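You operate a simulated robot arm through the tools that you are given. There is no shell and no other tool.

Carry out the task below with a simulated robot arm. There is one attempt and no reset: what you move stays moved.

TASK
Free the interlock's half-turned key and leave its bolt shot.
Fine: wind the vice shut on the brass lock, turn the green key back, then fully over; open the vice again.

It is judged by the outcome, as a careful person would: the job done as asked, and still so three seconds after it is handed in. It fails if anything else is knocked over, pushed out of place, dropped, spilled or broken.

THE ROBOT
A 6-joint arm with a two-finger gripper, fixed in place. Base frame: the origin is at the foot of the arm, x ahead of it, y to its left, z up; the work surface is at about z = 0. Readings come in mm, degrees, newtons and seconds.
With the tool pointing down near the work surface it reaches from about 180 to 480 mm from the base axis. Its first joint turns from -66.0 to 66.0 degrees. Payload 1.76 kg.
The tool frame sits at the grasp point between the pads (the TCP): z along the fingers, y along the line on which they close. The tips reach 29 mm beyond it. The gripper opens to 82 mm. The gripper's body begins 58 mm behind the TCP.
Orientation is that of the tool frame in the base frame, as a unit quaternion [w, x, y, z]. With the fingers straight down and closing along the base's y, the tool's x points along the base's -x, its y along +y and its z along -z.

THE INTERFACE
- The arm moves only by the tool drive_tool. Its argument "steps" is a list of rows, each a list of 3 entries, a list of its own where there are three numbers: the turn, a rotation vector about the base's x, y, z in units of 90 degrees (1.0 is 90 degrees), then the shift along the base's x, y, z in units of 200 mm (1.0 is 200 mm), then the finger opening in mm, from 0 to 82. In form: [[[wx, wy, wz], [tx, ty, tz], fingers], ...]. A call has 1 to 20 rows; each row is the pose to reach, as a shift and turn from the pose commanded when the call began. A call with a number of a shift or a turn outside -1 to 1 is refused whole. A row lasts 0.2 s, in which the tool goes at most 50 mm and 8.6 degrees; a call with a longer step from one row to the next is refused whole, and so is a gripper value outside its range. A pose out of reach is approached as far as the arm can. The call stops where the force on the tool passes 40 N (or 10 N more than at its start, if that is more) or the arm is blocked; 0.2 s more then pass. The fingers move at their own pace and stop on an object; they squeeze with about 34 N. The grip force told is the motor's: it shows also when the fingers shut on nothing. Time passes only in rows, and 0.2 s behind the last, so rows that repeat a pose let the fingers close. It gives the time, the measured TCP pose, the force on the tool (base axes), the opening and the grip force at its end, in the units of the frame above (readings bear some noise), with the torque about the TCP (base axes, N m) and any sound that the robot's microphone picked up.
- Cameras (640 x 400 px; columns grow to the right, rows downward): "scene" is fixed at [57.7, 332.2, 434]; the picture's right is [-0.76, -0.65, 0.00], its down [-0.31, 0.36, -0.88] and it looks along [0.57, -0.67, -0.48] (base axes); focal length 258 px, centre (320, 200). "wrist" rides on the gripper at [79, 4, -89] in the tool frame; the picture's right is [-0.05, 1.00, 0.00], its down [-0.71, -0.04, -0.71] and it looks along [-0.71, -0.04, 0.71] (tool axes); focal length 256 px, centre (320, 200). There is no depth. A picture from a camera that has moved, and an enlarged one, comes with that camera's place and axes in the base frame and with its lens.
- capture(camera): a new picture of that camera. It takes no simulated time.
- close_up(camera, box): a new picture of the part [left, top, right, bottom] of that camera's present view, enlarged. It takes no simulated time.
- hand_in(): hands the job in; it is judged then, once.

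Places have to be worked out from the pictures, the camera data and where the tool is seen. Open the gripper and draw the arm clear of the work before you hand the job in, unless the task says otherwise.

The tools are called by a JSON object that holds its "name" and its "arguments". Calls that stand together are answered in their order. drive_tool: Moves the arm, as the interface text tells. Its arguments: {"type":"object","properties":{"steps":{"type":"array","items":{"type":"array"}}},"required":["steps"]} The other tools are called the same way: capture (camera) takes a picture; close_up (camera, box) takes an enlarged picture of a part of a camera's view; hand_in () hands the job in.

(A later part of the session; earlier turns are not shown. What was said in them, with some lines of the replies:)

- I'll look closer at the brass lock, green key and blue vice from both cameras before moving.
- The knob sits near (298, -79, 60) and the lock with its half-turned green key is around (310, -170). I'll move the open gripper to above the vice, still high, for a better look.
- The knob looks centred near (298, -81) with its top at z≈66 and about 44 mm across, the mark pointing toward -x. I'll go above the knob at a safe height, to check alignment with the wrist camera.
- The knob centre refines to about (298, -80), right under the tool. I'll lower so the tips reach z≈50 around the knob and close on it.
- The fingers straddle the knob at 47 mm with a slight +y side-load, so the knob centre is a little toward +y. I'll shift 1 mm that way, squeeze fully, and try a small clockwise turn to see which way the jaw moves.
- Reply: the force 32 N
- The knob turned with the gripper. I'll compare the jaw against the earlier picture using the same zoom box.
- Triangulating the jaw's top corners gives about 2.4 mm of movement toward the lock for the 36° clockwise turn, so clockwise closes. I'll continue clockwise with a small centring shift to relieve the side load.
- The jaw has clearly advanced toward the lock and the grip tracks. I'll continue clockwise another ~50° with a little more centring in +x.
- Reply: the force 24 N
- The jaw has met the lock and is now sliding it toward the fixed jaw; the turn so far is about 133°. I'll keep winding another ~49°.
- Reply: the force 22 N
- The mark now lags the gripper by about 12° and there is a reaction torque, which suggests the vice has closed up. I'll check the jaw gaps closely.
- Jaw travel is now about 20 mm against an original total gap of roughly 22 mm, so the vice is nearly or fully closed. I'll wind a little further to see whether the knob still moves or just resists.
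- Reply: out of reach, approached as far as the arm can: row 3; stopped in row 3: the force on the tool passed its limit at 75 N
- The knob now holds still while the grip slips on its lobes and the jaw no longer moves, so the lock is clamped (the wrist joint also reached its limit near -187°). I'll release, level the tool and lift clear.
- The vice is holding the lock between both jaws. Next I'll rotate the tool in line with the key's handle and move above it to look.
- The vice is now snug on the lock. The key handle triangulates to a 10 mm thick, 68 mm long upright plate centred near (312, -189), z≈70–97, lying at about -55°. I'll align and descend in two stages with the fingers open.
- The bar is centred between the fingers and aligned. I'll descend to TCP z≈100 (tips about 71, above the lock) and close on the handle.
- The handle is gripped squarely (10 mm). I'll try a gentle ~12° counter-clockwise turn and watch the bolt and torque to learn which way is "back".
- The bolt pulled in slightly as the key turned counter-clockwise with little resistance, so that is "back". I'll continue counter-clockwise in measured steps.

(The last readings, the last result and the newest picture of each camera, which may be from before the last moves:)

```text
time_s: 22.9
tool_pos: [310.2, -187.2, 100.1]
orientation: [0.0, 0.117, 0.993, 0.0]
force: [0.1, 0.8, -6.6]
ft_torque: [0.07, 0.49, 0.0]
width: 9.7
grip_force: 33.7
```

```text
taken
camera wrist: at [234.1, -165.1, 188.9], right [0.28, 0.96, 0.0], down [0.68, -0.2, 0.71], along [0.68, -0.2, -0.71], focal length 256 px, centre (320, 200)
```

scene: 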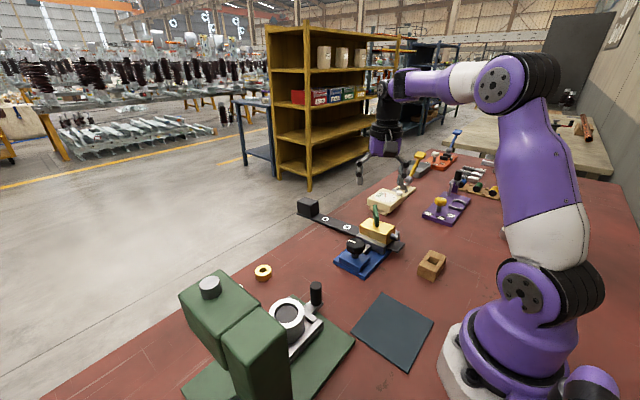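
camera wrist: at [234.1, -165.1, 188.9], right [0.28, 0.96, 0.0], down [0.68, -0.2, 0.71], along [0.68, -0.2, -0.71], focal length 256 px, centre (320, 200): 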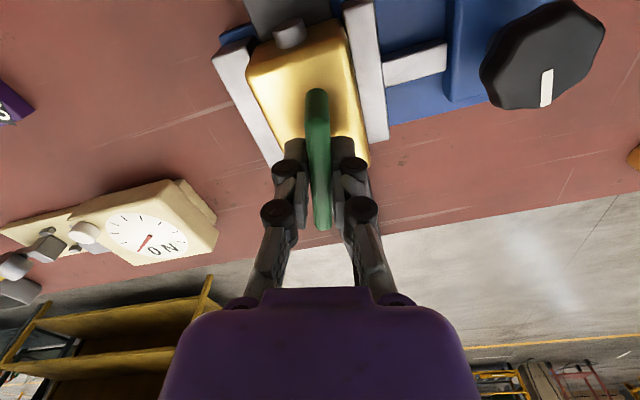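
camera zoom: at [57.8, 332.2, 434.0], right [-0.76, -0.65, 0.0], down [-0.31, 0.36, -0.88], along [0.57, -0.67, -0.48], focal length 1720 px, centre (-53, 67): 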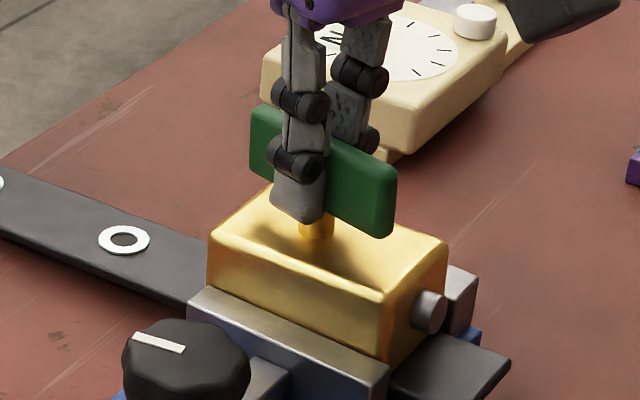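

The bolt is mostly retracted and turning is easy; tool yaw is about 13° from the x-aligned position. I'll continue slowly in small steps looking for the stop.

{"name": "drive_tool", "arguments": {"steps": [[[0, 0, 0.04], [0, 0, 0], 4], [[0, 0, 0.08], [0, 0, 0], 4], [[0, 0, 0.12], [0, 0, 0], 4], [[0, 0, 0.15], [0, 0, 0], 4], [[0, 0, 0.15], [0, 0, 0], 4]]}}

{"name": "close_up", "arguments": {"camera": "scene", "box": [328, 190, 424, 250]}}

{"name": "capture", "arguments": {"camera": "wrist"}}

```text
time_s: 24.1
tool_pos: [308.9, -187.1, 99.5]
orientation: [0.0, 0.002, 1.0, -0.001]
force: [0.3, 1.0, -5.9]
ft_torque: [0.06, 0.51, 0.01]
width: 9.6
grip_force: 33.9
```

```text
6.67 times, centred on (376, 220) of scene
camera zoom: at [57.8, 332.2, 434.0], right [-0.76, -0.65, 0.0], down [-0.31, 0.36, -0.88], along [0.57, -0.67, -0.48], focal length 1720 px, centre (-53, 67)
```

zoom: 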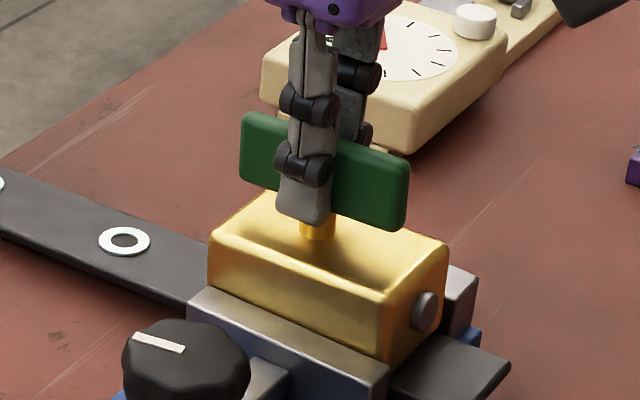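

```text
taken
camera wrist: at [230.8, -183.7, 188.5], right [0.06, 1.0, 0.0], down [0.71, -0.04, 0.71], along [0.71, -0.04, -0.71], focal length 256 px, centre (320, 200)
```

wrist: 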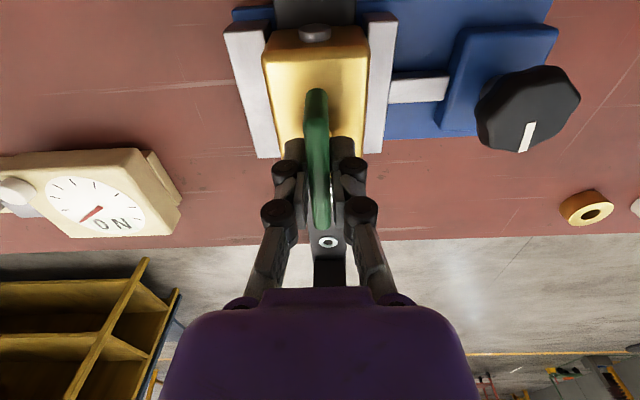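

The key is now aligned with the lock and the bolt is almost flush; no stop felt yet. I'll keep turning back in small steps.

{"name": "drive_tool", "arguments": {"steps": [[[0, 0, 0.03], [0, 0, 0], 4], [[0, 0, 0.06], [0, 0, 0], 4], [[0, 0, 0.09], [0, 0, 0], 4], [[0, 0, 0.09], [0, 0, 0], 4]]}}

{"name": "close_up", "arguments": {"camera": "scene", "box": [328, 190, 424, 250]}}

{"name": "capture", "arguments": {"camera": "wrist"}}

```text
time_s: 25.1
tool_pos: [311.0, -187.1, 100.0]
orientation: [0.0, -0.07, 0.998, 0.0]
force: [2.3, 5.5, -5.6]
ft_torque: [0.17, 0.11, -0.66]
width: 11.5
grip_force: 34.1
```

```text
6.67 times, centred on (376, 220) of scene
camera zoom: at [57.8, 332.2, 434.0], right [-0.76, -0.65, 0.0], down [-0.31, 0.36, -0.88], along [0.57, -0.67, -0.48], focal length 1720 px, centre (-53, 67)
```

zoom: 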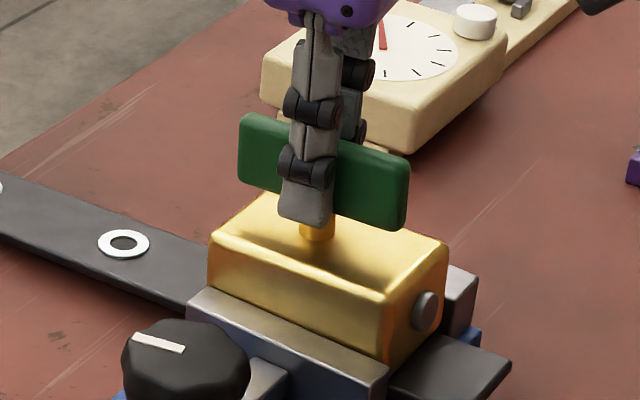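

```text
taken
camera wrist: at [231.3, -194.7, 188.4], right [-0.09, 1.0, 0.0], down [0.7, 0.06, 0.71], along [0.7, 0.06, -0.71], focal length 256 px, centre (320, 200)
```

wrist: 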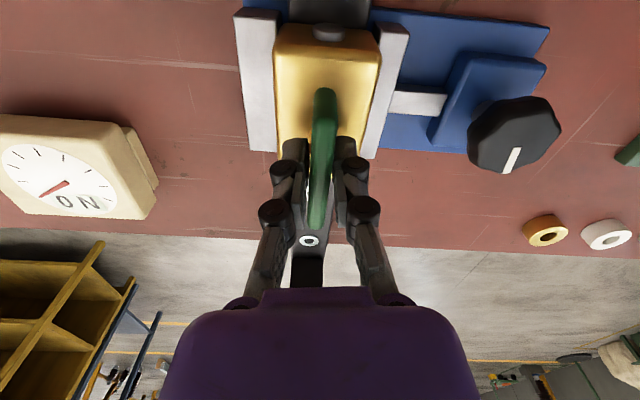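

A clear stop: torque -0.66 N·m and the grip prying open at about 0° means the key is fully back. Now I'll turn it clockwise toward fully over, checking on the way.

{"name": "drive_tool", "arguments": {"steps": [[[0, 0, -0.08], [0, 0, 0], 4], [[0, 0, -0.16], [0, 0, 0], 4], [[0, 0, -0.24], [0, 0, 0], 4], [[0, 0, -0.32], [0, 0, 0], 4], [[0, 0, -0.4], [0, 0, 0], 4], [[0, 0, -0.48], [0, 0, 0], 4], [[0, 0, -0.56], [0, 0, 0], 4], [[0, 0, -0.64], [0, 0, 0], 4], [[0, 0, -0.72], [0, 0, 0], 4], [[0, 0, -0.72], [0, 0, 0], 4]]}}

{"name": "close_up", "arguments": {"camera": "scene", "box": [328, 190, 424, 250]}}

{"name": "capture", "arguments": {"camera": "wrist"}}

```text
time_s: 27.3
tool_pos: [311.2, -187.5, 101.8]
orientation: [0.001, 0.477, 0.879, 0.0]
force: [2.5, -9.9, -4.6]
ft_torque: [-0.76, 0.33, 0.06]
width: 9.5
grip_force: 34.1
```

```text
6.67 times, centred on (376, 220) of scene
camera zoom: at [57.8, 332.2, 434.0], right [-0.76, -0.65, 0.0], down [-0.31, 0.36, -0.88], along [0.57, -0.67, -0.48], focal length 1720 px, centre (-53, 67)
```

zoom: 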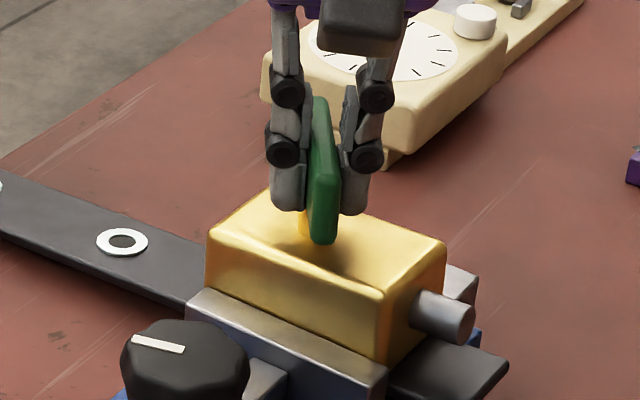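

```text
taken
camera wrist: at [270.7, -119.3, 189.4], right [0.87, 0.5, 0.0], down [0.35, -0.61, 0.71], along [0.35, -0.61, -0.71], focal length 256 px, centre (320, 200)
```

wrist: 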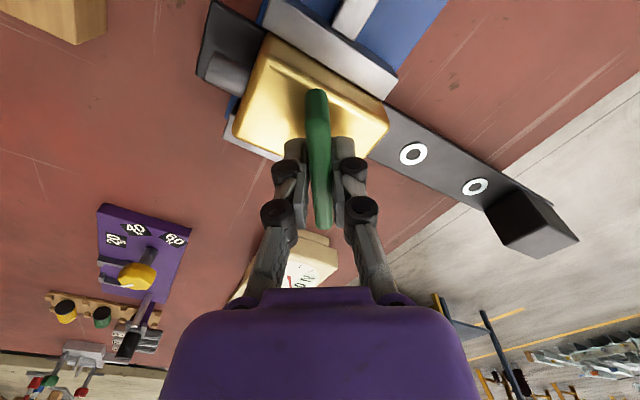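

Key passes its earlier half-turn position freely with the bolt extending. I'll continue clockwise, easing the slight side load in y.

{"name": "drive_tool", "arguments": {"steps": [[[0, 0, -0.07], [0, -0.003, 0], 4], [[0, 0, -0.14], [0, -0.005, 0], 4], [[0, 0, -0.21], [0, -0.005, 0], 4], [[0, 0, -0.28], [0, -0.005, 0], 4], [[0, 0, -0.28], [0, -0.005, 0], 4]]}}

{"name": "close_up", "arguments": {"camera": "scene", "box": [328, 190, 424, 250]}}

{"name": "capture", "arguments": {"camera": "wrist"}}

```text
time_s: 28.5
tool_pos: [310.0, -188.3, 101.4]
orientation: [0.0, 0.658, 0.753, 0.0]
force: [0.0, -6.8, -9.3]
ft_torque: [-0.6, 0.58, 0.04]
width: 9.9
grip_force: 33.7
```

```text
6.67 times, centred on (376, 220) of scene
camera zoom: at [57.8, 332.2, 434.0], right [-0.76, -0.65, 0.0], down [-0.31, 0.36, -0.88], along [0.57, -0.67, -0.48], focal length 1720 px, centre (-53, 67)
```

zoom: 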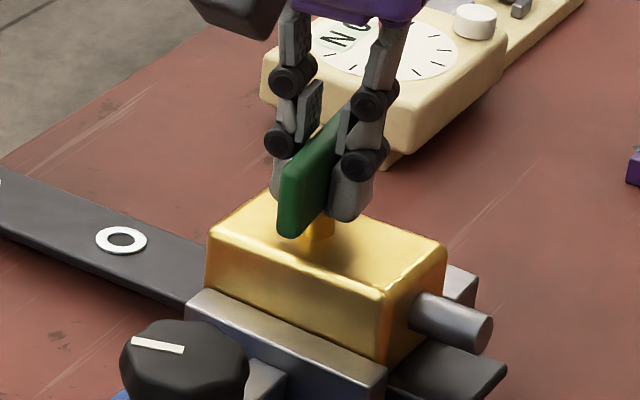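

```text
taken
camera wrist: at [303.2, -110.0, 189.2], right [1.0, 0.08, 0.0], down [0.06, -0.71, 0.71], along [0.06, -0.7, -0.71], focal length 256 px, centre (320, 200)
```

wrist: 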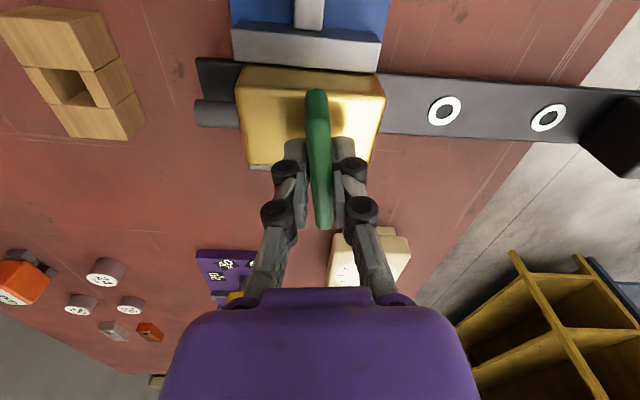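

Bolt is now further out than it began and turning is still free at 82°. I'll continue in smaller steps to find the end stop, easing down 1 mm to relieve the upward pull.

{"name": "drive_tool", "arguments": {"steps": [[[0, 0, -0.04], [0, -0.003, -0.004], 4], [[0, 0, -0.08], [0, -0.003, -0.006], 4], [[0, 0, -0.12], [0, -0.003, -0.006], 4], [[0, 0, -0.12], [0, -0.003, -0.006], 4]]}}

{"name": "close_up", "arguments": {"camera": "scene", "box": [328, 190, 424, 250]}}

```text
time_s: 29.5
tool_pos: [310.8, -188.3, 99.0]
orientation: [0.0, 0.725, 0.688, 0.001]
force: [-9.2, 0.4, 15.4]
ft_torque: [-0.38, 0.73, 0.56]
width: 9.7
grip_force: 34.4
```

```text
6.67 times, centred on (376, 220) of scene
camera zoom: at [57.7, 332.3, 433.9], right [-0.76, -0.65, 0.0], down [-0.31, 0.36, -0.88], along [0.57, -0.67, -0.48], focal length 1720 px, centre (-53, 67)
```

zoom: 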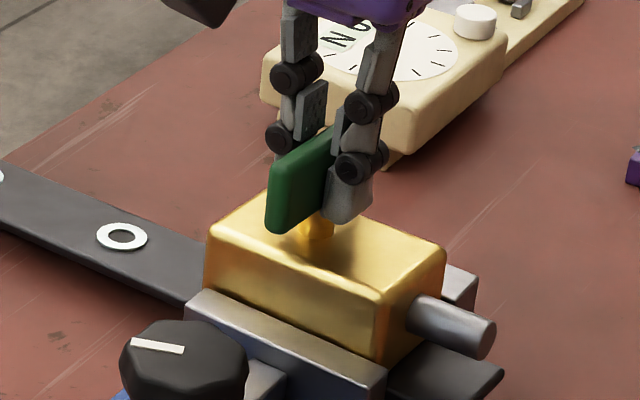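

Torque rose to 0.56 N·m at about 93°, like the stop at the other end. I'll check the bar's alignment in the grip.

{"name": "capture", "arguments": {"camera": "wrist"}}

{"name": "close_up", "arguments": {"camera": "wrist", "box": [180, 20, 420, 170]}}

```text
taken
camera wrist: at [318.2, -110.8, 188.6], right [0.99, -0.1, 0.0], down [-0.07, -0.7, 0.71], along [-0.07, -0.7, -0.71], focal length 256 px, centre (320, 200)
```

wrist: 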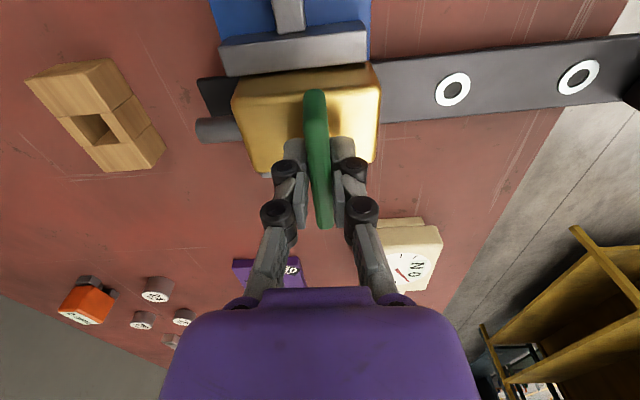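

```text
2.67 times, centred on (300, 95) of wrist
camera zoom: at [318.2, -110.8, 188.6], right [0.99, -0.1, 0.0], down [-0.07, -0.7, 0.71], along [-0.07, -0.7, -0.71], focal length 683 px, centre (373, 480)
```

zoom: 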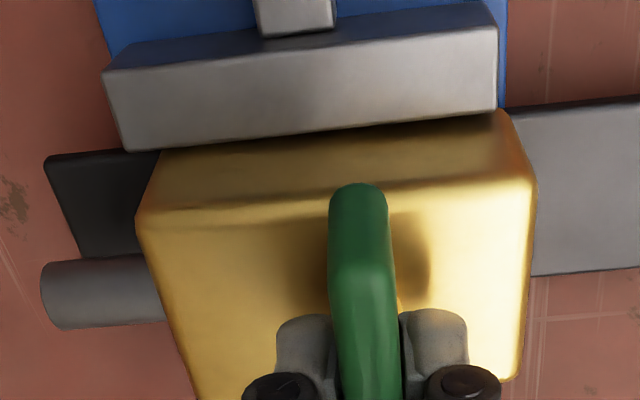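

The bar still sits straight in the fingers with the bolt long. I'll nudge a few degrees more to make sure it's against the end stop.

{"name": "drive_tool", "arguments": {"steps": [[[0, 0, -0.025], [0, 0, 0.003], 4], [[0, 0, -0.05], [0, 0, 0.003], 4], [[0, 0, -0.07], [0, 0, 0.003], 4], [[0, 0, -0.07], [0, 0, 0.003], 4]]}}

{"name": "capture", "arguments": {"camera": "wrist"}}

{"name": "close_up", "arguments": {"camera": "scene", "box": [328, 190, 424, 250]}}

```text
time_s: 30.5
tool_pos: [310.8, -189.5, 99.4]
orientation: [0.001, 0.761, 0.649, 0.001]
force: [-2.5, -5.9, -3.4]
ft_torque: [-0.52, 0.55, 0.63]
width: 11.6
grip_force: 34.2
```

```text
taken
camera wrist: at [327.0, -111.5, 188.4], right [0.98, -0.21, 0.0], down [-0.15, -0.69, 0.71], along [-0.15, -0.69, -0.71], focal length 256 px, centre (320, 200)
```

wrist: 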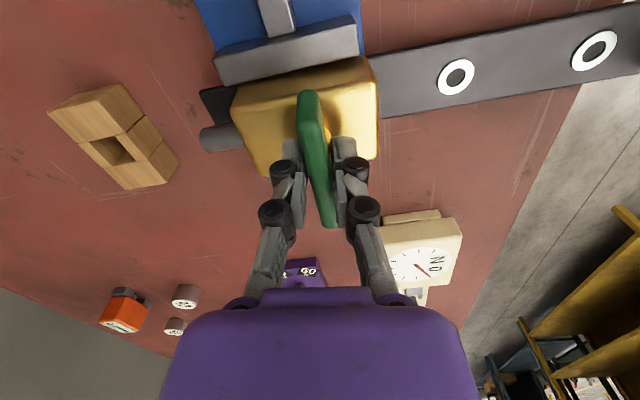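

```text
6.67 times, centred on (376, 220) of scene
camera zoom: at [57.8, 332.2, 434.0], right [-0.76, -0.65, 0.0], down [-0.31, 0.36, -0.88], along [0.57, -0.67, -0.48], focal length 1720 px, centre (-53, 67)
```

zoom: 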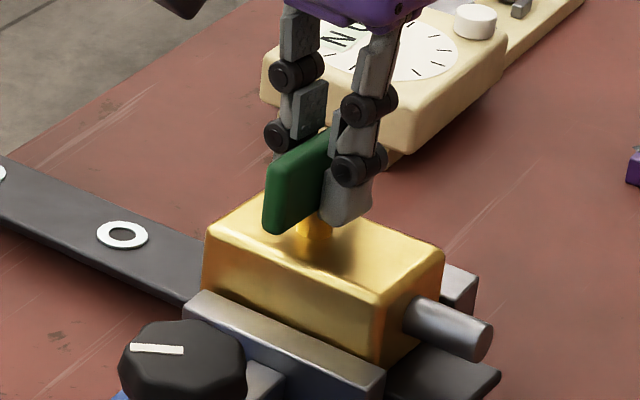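

The grip is being pried to 11.6 mm with 0.63 N·m, so the key is firmly at its end stop with the bolt fully out. I'll ease off the torque a few degrees, open the fingers and lift straight up.

{"name": "drive_tool", "arguments": {"steps": [[[0, 0, 0.03], [0, 0, 0], 4], [[0, 0, 0.05], [0, 0, 0], 4], [[0, 0, 0.05], [0, 0, 0], 4], [[0, 0, 0.05], [0, 0, 0], 30], [[0, 0, 0.05], [0, 0, 0], 50], [[0, 0, 0.05], [0, 0, 0], 50]]}}

{"name": "capture", "arguments": {"camera": "wrist"}}

{"name": "close_up", "arguments": {"camera": "scene", "box": [328, 190, 424, 250]}}

```text
time_s: 31.9
tool_pos: [310.6, -189.1, 100.6]
orientation: [0.001, 0.735, 0.678, 0.0]
force: [0.5, -0.1, 0.4]
ft_torque: [-0.01, 0.01, -0.03]
width: 49.9
grip_force: 0.0
```

```text
taken
camera wrist: at [320.7, -110.5, 188.7], right [0.99, -0.13, 0.0], down [-0.1, -0.7, 0.71], along [-0.09, -0.7, -0.71], focal length 256 px, centre (320, 200)
```

wrist: 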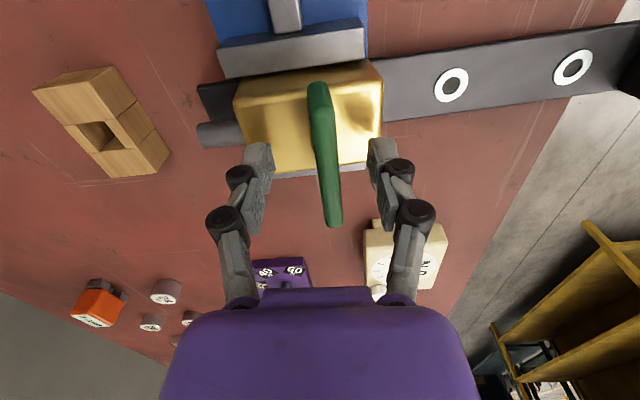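

```text
6.67 times, centred on (376, 220) of scene
camera zoom: at [57.7, 332.2, 434.0], right [-0.76, -0.65, 0.0], down [-0.31, 0.36, -0.88], along [0.57, -0.67, -0.48], focal length 1720 px, centre (-53, 67)
```

zoom: 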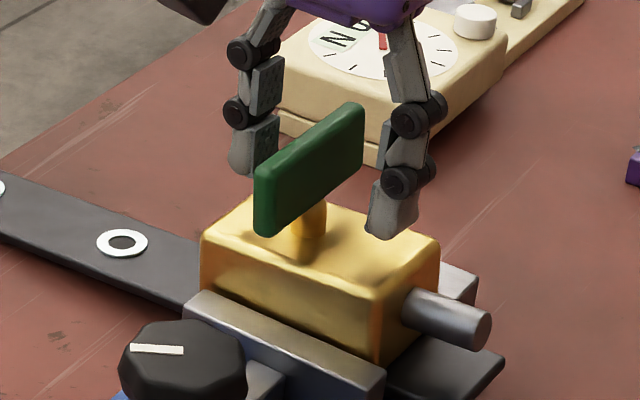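

The key stands at 90° (along y), the bolt stays out, and the grip is released cleanly. I'll lift straight up, then move above the knob while turning to a yaw that leaves room for counter-clockwise winding.

{"name": "drive_tool", "arguments": {"steps": [[[0, 0, 0], [0, 0, 0.1], 60], [[0, 0, 0], [0, 0, 0.25], 82], [[0, 0, 0], [0, 0, 0.4], 82], [[0, 0, -0.09], [-0.01, 0.1, 0.4], 82], [[0, 0, -0.18], [-0.02, 0.2, 0.4], 82], [[0, 0, -0.27], [-0.03, 0.3, 0.4], 82], [[0, 0, -0.36], [-0.04, 0.4, 0.4], 82], [[0, 0, -0.45], [-0.055, 0.5, 0.4], 82], [[0, 0, -0.54], [-0.055, 0.54, 0.4], 82], [[0, 0, -0.63], [-0.055, 0.54, 0.4], 82], [[0, 0, -0.72], [-0.055, 0.54, 0.4], 82], [[0, 0, -0.8], [-0.055, 0.54, 0.4], 82], [[0, 0, -0.8], [-0.055, 0.54, 0.4], 82]]}}

{"name": "capture", "arguments": {"camera": "wrist"}}

{"name": "close_up", "arguments": {"camera": "scene", "box": [328, 200, 424, 260]}}

```text
time_s: 34.7
tool_pos: [299.1, -81.2, 181.1]
orientation: [0.001, 0.993, 0.115, 0.0]
force: [0.1, -1.7, -0.8]
ft_torque: [0.04, 0.0, 0.01]
width: 82.2
grip_force: 0.2
```

```text
taken
camera wrist: at [377.2, -67.5, 269.0], right [0.18, -0.98, 0.0], down [-0.7, -0.12, 0.71], along [-0.7, -0.13, -0.71], focal length 256 px, centre (320, 200)
```

wrist: 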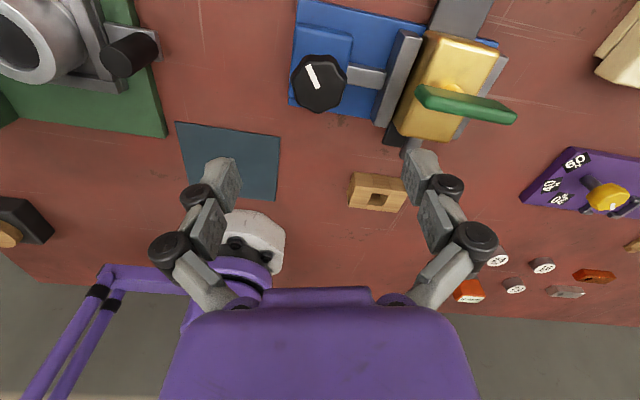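

```text
6.67 times, centred on (376, 230) of scene
camera zoom: at [57.7, 332.2, 434.0], right [-0.76, -0.65, 0.0], down [-0.31, 0.36, -0.88], along [0.57, -0.67, -0.48], focal length 1720 px, centre (-53, 0)
```

zoom: 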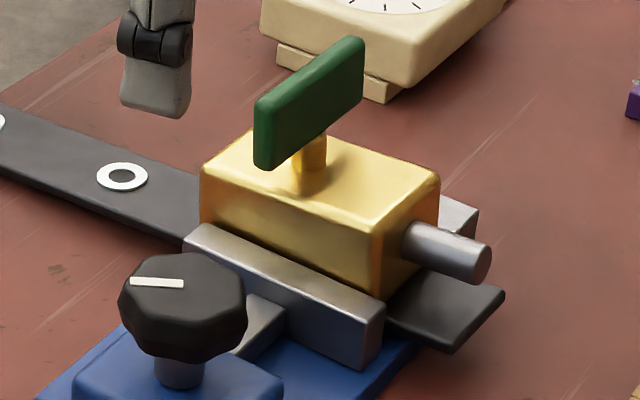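

{"name": "close_up", "arguments": {"camera": "wrist", "box": [270, 20, 430, 120]}}

{"name": "close_up", "arguments": {"camera": "wrist", "box": [370, 0, 530, 160]}}

```text
4.00 times, centred on (350, 70) of wrist
camera zoom: at [377.2, -67.5, 269.0], right [0.18, -0.98, 0.0], down [-0.7, -0.12, 0.71], along [-0.7, -0.13, -0.71], focal length 1024 px, centre (200, 720)
```

zoom: 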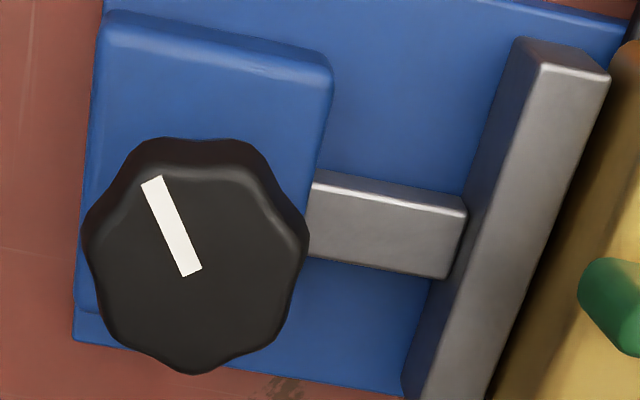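

```text
2.50 times, centred on (450, 80) of wrist
camera zoom: at [377.2, -67.5, 269.0], right [0.18, -0.98, 0.0], down [-0.7, -0.12, 0.71], along [-0.7, -0.13, -0.71], focal length 640 px, centre (-5, 500)
```

zoom: 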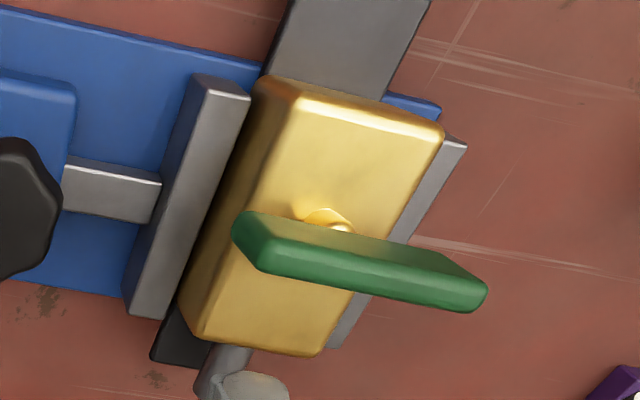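

The knob's mark now points about 33° from +x (147° from where it began), centre still near (299, -81). I'll lower around it with a 66 mm opening and grip.

{"name": "drive_tool", "arguments": {"steps": [[[0, 0, 0], [0, 0.003, -0.15], 66], [[0, 0, 0], [0, 0.003, -0.3], 66], [[0, 0, 0], [0, 0.003, -0.42], 66], [[0, 0, 0], [0, 0.003, -0.505], 66], [[0, 0, 0], [0, 0.003, -0.505], 66], [[0, 0, 0], [0, 0.003, -0.505], 44], [[0, 0, 0], [0, 0.003, -0.505], 30], [[0, 0, 0], [0, 0.003, -0.505], 30]]}}

{"name": "capture", "arguments": {"camera": "wrist"}}

```text
time_s: 36.5
tool_pos: [299.8, -80.9, 79.9]
orientation: [0.002, 0.993, 0.116, 0.0]
force: [1.5, -2.7, -2.5]
ft_torque: [-0.03, -0.14, -0.02]
width: 43.7
grip_force: 35.9
```

```text
taken
camera wrist: at [377.4, -66.3, 167.9], right [0.18, -0.98, 0.0], down [-0.7, -0.13, 0.71], along [-0.7, -0.13, -0.71], focal length 256 px, centre (320, 200)
```

wrist: 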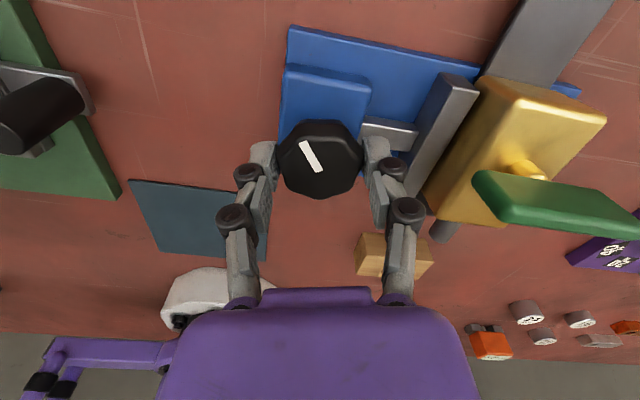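

Well-centred grip with little side load. Now winding counter-clockwise to open the vice.

{"name": "drive_tool", "arguments": {"steps": [[[0, 0, 0.08], [0, 0, 0], 30], [[0, 0, 0.16], [0, 0, 0], 30], [[0, 0, 0.24], [0, 0, 0], 30], [[0, 0, 0.32], [0, 0, 0], 30], [[0, 0, 0.4], [0, 0, 0], 30], [[0, 0, 0.48], [0, 0, 0], 30], [[0, 0, 0.48], [0, 0, 0], 30]]}}

{"name": "capture", "arguments": {"camera": "wrist"}}

{"name": "close_up", "arguments": {"camera": "scene", "box": [328, 200, 424, 260]}}

```text
time_s: 38.1
tool_pos: [300.7, -80.1, 77.8]
orientation: [0.0, 0.88, 0.475, -0.001]
force: [-17.9, 13.2, 28.4]
ft_torque: [0.54, 0.54, -0.02]
width: 43.6
grip_force: 36.6
```

```text
taken
camera wrist: at [346.8, -16.6, 167.1], right [0.81, -0.59, 0.0], down [-0.42, -0.57, 0.71], along [-0.42, -0.57, -0.71], focal length 256 px, centre (320, 200)
```

wrist: 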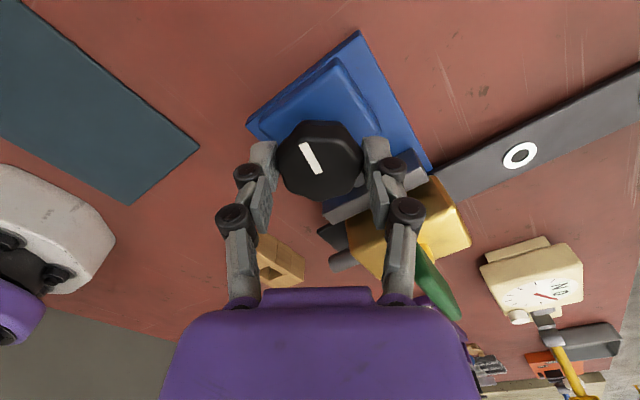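

```text
6.67 times, centred on (376, 230) of scene
camera zoom: at [57.7, 332.3, 434.0], right [-0.76, -0.65, 0.0], down [-0.31, 0.36, -0.88], along [0.57, -0.67, -0.48], focal length 1720 px, centre (-53, 0)
```

zoom: 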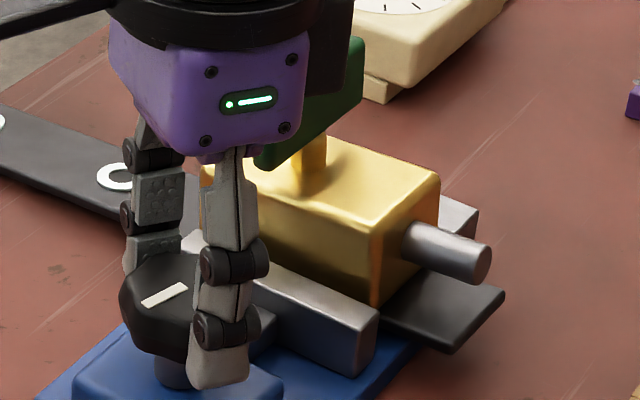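

The jaw is backing away from the lock. There's some load (28 N up), so I'll ease up and recentre slightly, then keep unwinding.

{"name": "drive_tool", "arguments": {"steps": [[[0, 0, 0], [-0.003, 0.002, 0.004], 30], [[0, 0, 0], [-0.004, 0.003, 0.007], 30], [[0, 0, 0], [-0.004, 0.003, 0.007], 30]]}}

```text
time_s: 38.9
tool_pos: [298.8, -80.2, 78.8]
orientation: [0.001, 0.881, 0.474, 0.001]
force: [12.3, 9.7, -34.2]
ft_torque: [0.34, -0.24, 0.06]
width: 43.4
grip_force: 35.9
```

The contact is stiff (about 40 N/mm), so I'll take half of that correction back.

{"name": "drive_tool", "arguments": {"steps": [[[0, 0, 0], [0.0015, 0.0015, -0.004], 30], [[0, 0, 0], [0.0015, 0.0015, -0.004], 30]]}}

```text
time_s: 39.5
tool_pos: [299.0, -80.0, 78.9]
orientation: [0.0, 0.881, 0.474, 0.0]
force: [13.0, 5.6, -34.2]
ft_torque: [0.35, -0.3, -0.05]
width: 43.4
grip_force: 36.0
```

The load is being held by friction in the grip, so I'll let go and regrip the knob to zero it.

{"name": "drive_tool", "arguments": {"steps": [[[0, 0, 0], [0, 0, 0], 60], [[0, 0, 0], [0, 0, 0], 60], [[0, 0, 0], [0, 0, 0], 60]]}}

{"name": "capture", "arguments": {"camera": "wrist"}}

```text
time_s: 40.3
tool_pos: [300.5, -80.2, 79.1]
orientation: [0.001, 0.881, 0.474, 0.001]
force: [0.4, -0.7, 0.6]
ft_torque: [-0.01, -0.01, -0.01]
width: 60.0
grip_force: 0.1
```

```text
taken
camera wrist: at [346.3, -16.8, 168.2], right [0.8, -0.59, 0.0], down [-0.42, -0.57, 0.71], along [-0.42, -0.57, -0.71], focal length 256 px, centre (320, 200)
```

wrist: 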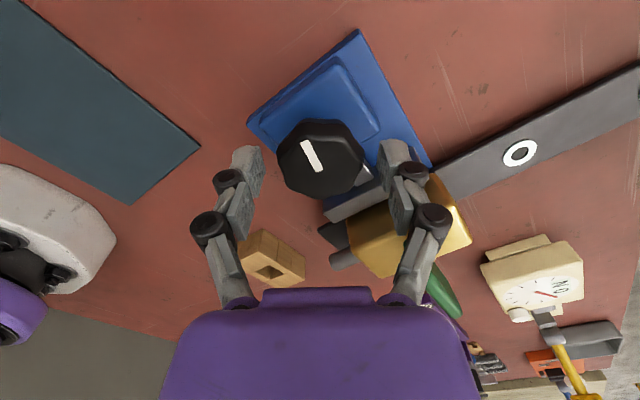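

Load is back to zero and the knob sits centred. I'll close again and continue counter-clockwise.

{"name": "drive_tool", "arguments": {"steps": [[[0, 0, 0], [0, 0, 0], 46], [[0, 0, 0], [0, 0, 0], 30], [[0, 0, 0], [0, 0, 0], 30], [[0, 0, 0.08], [0, 0, 0], 30], [[0, 0, 0.16], [0, 0, 0], 30], [[0, 0, 0.24], [0, 0, 0], 30], [[0, 0, 0.32], [0, 0, 0], 30], [[0, 0, 0.4], [0, 0, 0], 30], [[0, 0, 0.4], [0, 0, 0], 30]]}}

{"name": "capture", "arguments": {"camera": "wrist"}}

{"name": "close_up", "arguments": {"camera": "scene", "box": [328, 200, 424, 260]}}

```text
time_s: 42.3
tool_pos: [299.6, -80.5, 79.4]
orientation: [0.001, 0.691, 0.723, 0.001]
force: [7.1, -14.6, -6.1]
ft_torque: [-0.32, -0.12, -0.03]
width: 43.2
grip_force: 35.6
```

```text
taken
camera wrist: at [299.8, -1.2, 168.2], right [1.0, -0.01, 0.0], down [-0.01, -0.71, 0.71], along [0.0, -0.71, -0.71], focal length 256 px, centre (320, 200)
```

wrist: 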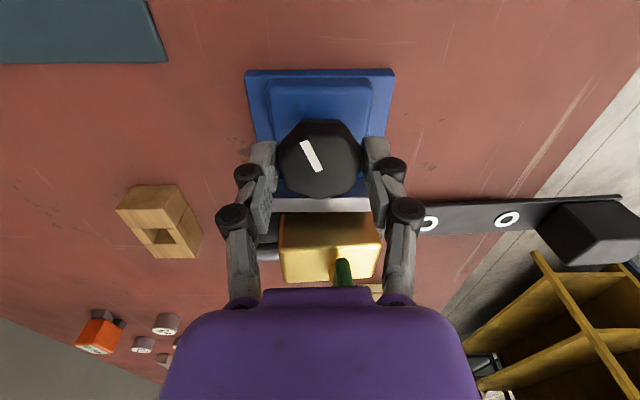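

```text
6.67 times, centred on (376, 230) of scene
camera zoom: at [57.8, 332.2, 434.0], right [-0.76, -0.65, 0.0], down [-0.31, 0.36, -0.88], along [0.57, -0.67, -0.48], focal length 1720 px, centre (-53, 0)
```

zoom: 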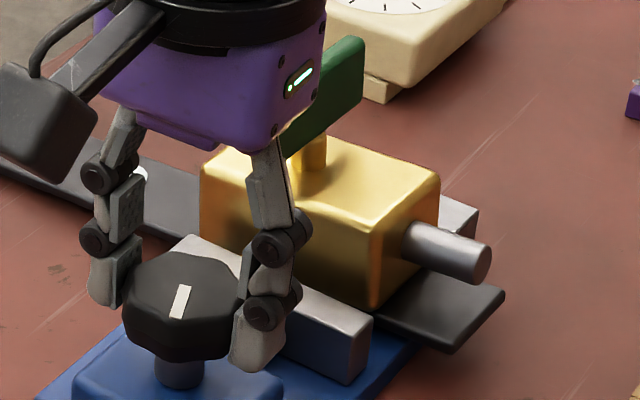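

The jaw keeps backing off and the lock stays put. Continuing counter-clockwise.

{"name": "drive_tool", "arguments": {"steps": [[[0, 0, 0.08], [0, 0, 0], 30], [[0, 0, 0.16], [0, 0, 0], 30], [[0, 0, 0.24], [0, 0, 0], 30], [[0, 0, 0.32], [0, 0, 0], 30], [[0, 0, 0.4], [0, 0, 0], 30], [[0, 0, 0.4], [0, 0, 0], 30]]}}

{"name": "capture", "arguments": {"camera": "wrist"}}

{"name": "close_up", "arguments": {"camera": "scene", "box": [328, 200, 424, 260]}}

```text
time_s: 43.7
tool_pos: [300.3, -79.0, 80.1]
orientation: [0.001, 0.434, 0.901, 0.001]
force: [4.1, -18.4, 14.6]
ft_torque: [-0.7, -0.2, -0.03]
width: 43.2
grip_force: 36.2
```

```text
taken
camera wrist: at [252.6, -15.7, 168.1], right [0.81, 0.58, 0.0], down [0.41, -0.58, 0.71], along [0.41, -0.57, -0.71], focal length 256 px, centre (320, 200)
```

wrist: 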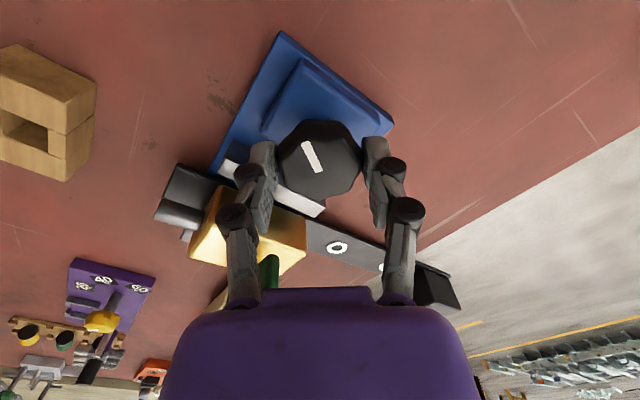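

```text
6.67 times, centred on (376, 230) of scene
camera zoom: at [57.7, 332.2, 434.0], right [-0.76, -0.65, 0.0], down [-0.31, 0.36, -0.88], along [0.57, -0.67, -0.48], focal length 1720 px, centre (-53, 0)
```

zoom: 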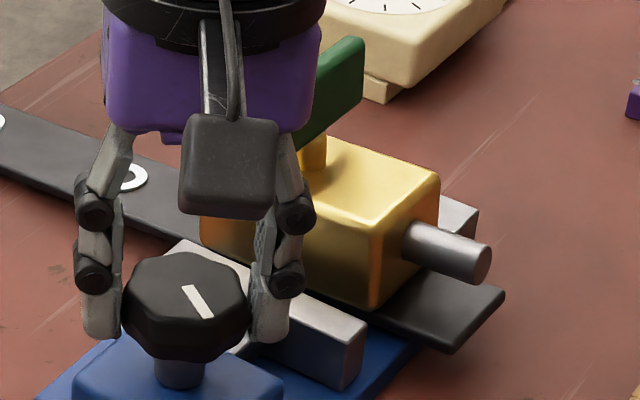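

Knob is about 35° short of where it began. I'll turn that remaining amount counter-clockwise.

{"name": "drive_tool", "arguments": {"steps": [[[0, 0, 0.08], [0, -0.002, 0], 30], [[0, 0, 0.16], [0, -0.002, 0], 30], [[0, 0, 0.24], [0, -0.002, 0], 30], [[0, 0, 0.32], [0, -0.002, 0], 30], [[0, 0, 0.38], [0, -0.002, 0], 30], [[0, 0, 0.38], [0, -0.002, 0], 30]]}}

{"name": "capture", "arguments": {"camera": "wrist"}}

{"name": "close_up", "arguments": {"camera": "scene", "box": [328, 200, 424, 260]}}

```text
time_s: 45.1
tool_pos: [298.4, -79.6, 78.6]
orientation: [-0.001, 0.15, 0.989, 0.001]
force: [-3.7, -9.4, 15.9]
ft_torque: [-0.31, 0.29, -0.02]
width: 43.2
grip_force: 35.6
```

```text
taken
camera wrist: at [223.8, -52.9, 168.2], right [0.35, 0.94, 0.0], down [0.66, -0.25, 0.71], along [0.66, -0.24, -0.71], focal length 256 px, centre (320, 200)
```

wrist: 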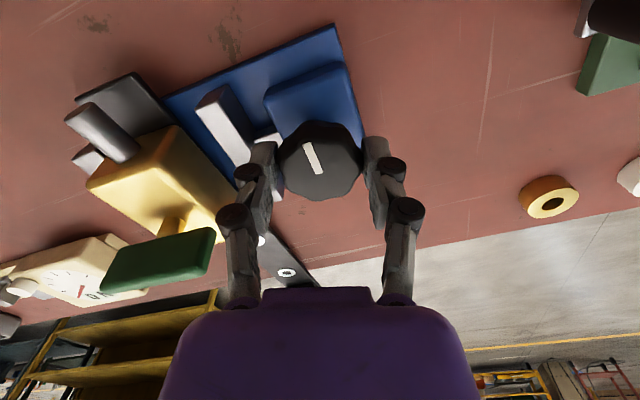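

```text
6.67 times, centred on (376, 230) of scene
camera zoom: at [57.7, 332.2, 434.0], right [-0.76, -0.65, 0.0], down [-0.31, 0.36, -0.88], along [0.57, -0.67, -0.48], focal length 1720 px, centre (-53, 0)
```

zoom: 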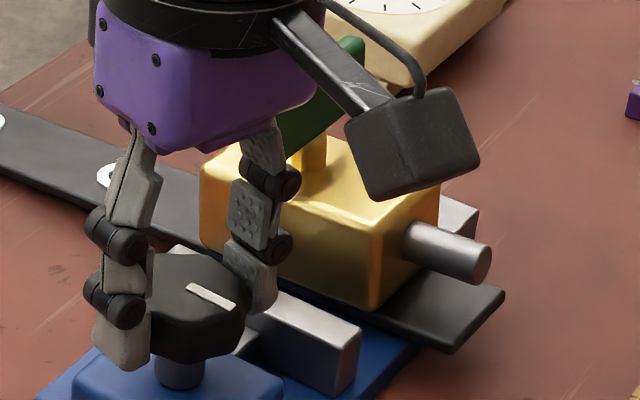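

The mark and jaw are back exactly where they started, with the vice open and the bolt still out. I'll release the knob and lift straight up.

{"name": "drive_tool", "arguments": {"steps": [[[0, 0, 0], [0, 0, 0], 66], [[0, 0, 0], [0, 0, 0], 66], [[0, 0, 0], [0, 0, 0.12], 66], [[0, 0, 0], [0, 0, 0.3], 82], [[0, 0, 0], [0, 0, 0.5], 82], [[0, 0, 0], [0, 0, 0.5], 82]]}}

{"name": "capture", "arguments": {"camera": "wrist"}}

{"name": "close_up", "arguments": {"camera": "scene", "box": [328, 200, 424, 260]}}

```text
time_s: 46.5
tool_pos: [298.3, -80.0, 181.6]
orientation: [0.001, 0.149, 0.989, 0.001]
force: [-0.7, -0.7, 0.1]
ft_torque: [0.01, 0.02, 0.02]
width: 81.9
grip_force: 0.1
```

```text
taken
camera wrist: at [224.0, -53.1, 269.8], right [0.35, 0.94, 0.0], down [0.66, -0.25, 0.71], along [0.66, -0.24, -0.71], focal length 256 px, centre (320, 200)
```

wrist: 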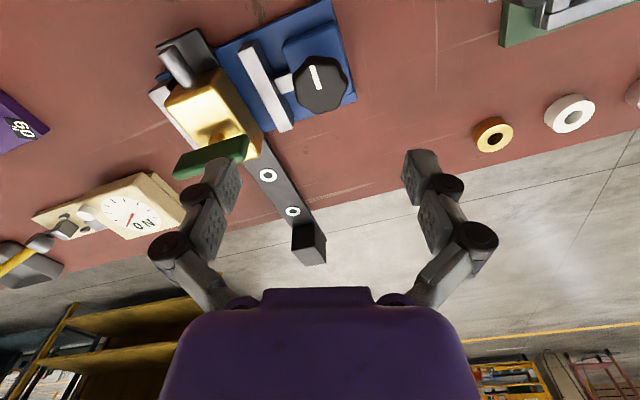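

```text
6.67 times, centred on (376, 230) of scene
camera zoom: at [57.7, 332.2, 434.0], right [-0.76, -0.65, 0.0], down [-0.31, 0.36, -0.88], along [0.57, -0.67, -0.48], focal length 1720 px, centre (-53, 0)
```

zoom: 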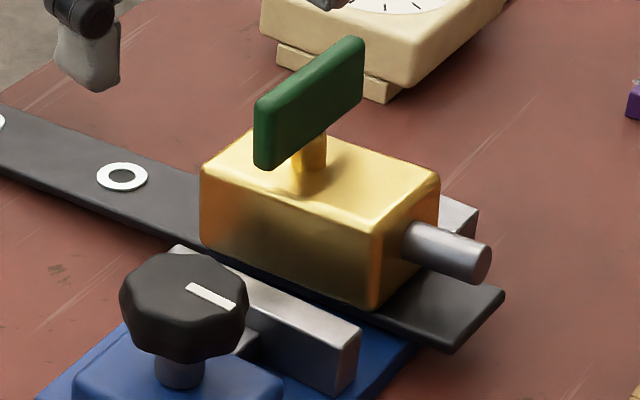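

{"name": "close_up", "arguments": {"camera": "wrist", "box": [140, 20, 332, 190]}}

{"name": "capture", "arguments": {"camera": "scene"}}

```text
2.35 times, centred on (236, 105) of wrist
camera zoom: at [224.0, -53.1, 269.8], right [0.35, 0.94, 0.0], down [0.66, -0.25, 0.71], along [0.66, -0.24, -0.71], focal length 602 px, centre (518, 424)
```

zoom: 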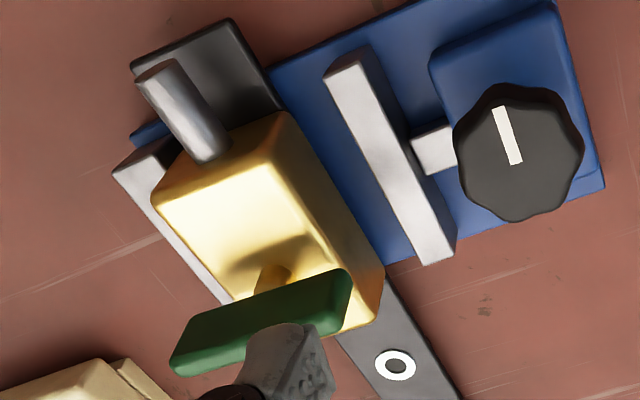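

```text
taken
```

scene: 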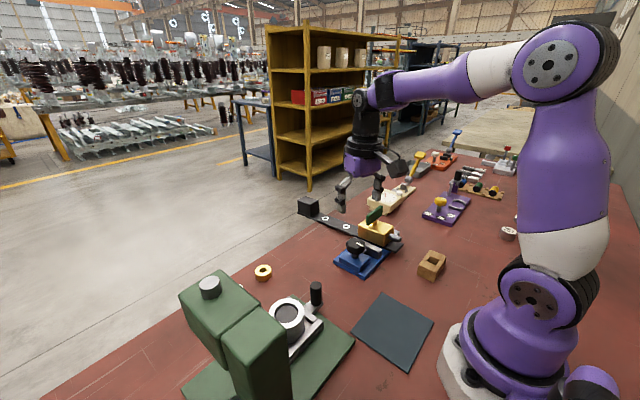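

Everything stands as wanted: bolt out, key across, vice open, nothing else disturbed. I'll withdraw the arm up and away, open, then check once more.

{"name": "drive_tool", "arguments": {"steps": [[[0, 0, 0], [0, 0.03, 0.2], 82], [[0, 0, 0], [-0.02, 0.12, 0.4], 82], [[0, 0, 0], [-0.05, 0.25, 0.55], 82], [[0, 0, 0], [-0.1, 0.4, 0.65], 82], [[0, 0, 0], [-0.1, 0.4, 0.65], 82], [[0, 0, 0], [-0.1, 0.4, 0.65], 82], [[0, 0, 0], [-0.1, 0.4, 0.65], 82]]}}

{"name": "close_up", "arguments": {"camera": "scene", "box": [290, 180, 450, 280]}}

{"name": "capture", "arguments": {"camera": "wrist"}}

```text
time_s: 48.1
tool_pos: [280.9, 1.6, 309.8]
orientation: [-0.001, 0.149, 0.989, 0.001]
force: [0.1, -0.3, 0.4]
ft_torque: [0.01, -0.03, 0.0]
width: 81.8
grip_force: 0.0
```

```text
4.00 times, centred on (370, 230) of scene
camera zoom: at [57.7, 332.2, 434.0], right [-0.76, -0.65, 0.0], down [-0.31, 0.36, -0.88], along [0.57, -0.67, -0.48], focal length 1032 px, centre (120, 80)
```

zoom: 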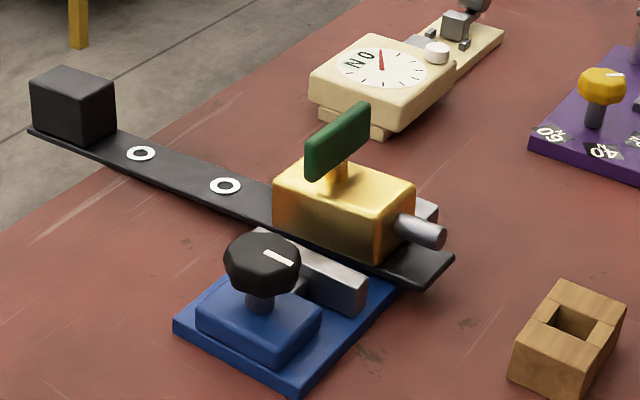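

```text
taken
camera wrist: at [204.4, 27.7, 397.5], right [0.35, 0.94, 0.0], down [0.66, -0.25, 0.71], along [0.66, -0.24, -0.71], focal length 256 px, centre (320, 200)
```

wrist: 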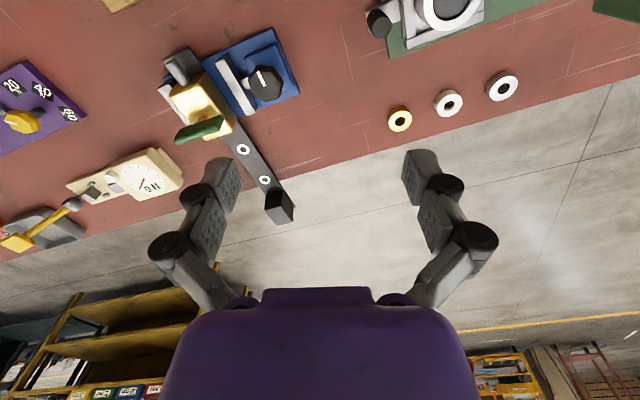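

The final view shows the key turned fully across, the bolt shot, the vice open as at the start, and the other objects undisturbed, with the arm clear and gripper open. Handing the job in.

{"name": "hand_in", "arguments": {}}

```text
The job is handed in.
```

The interlock's key is freed and its bolt is shot, with the green key turned fully over. I handed the job in; no result has come back.

- **Vice:** I wound it shut on the brass lock. After the key work I opened it again, back to where its knob mark started.
- **Key:** I turned it back counter-clockwise to its stop, then clockwise through about 90° to its end stop. It stayed there when released, with the bolt further out than at the start.
- **Lock position:** The lock slid several millimetres toward the fixed jaw as the vice closed on it. It also twisted a little in the jaws, enough to back the knob off slightly, when I pressed the key against its end stop. It stayed there once the vice was open.
- **Surroundings:** Nothing else looked disturbed in the last pictures. The gripper is open and the arm is clear of the work.
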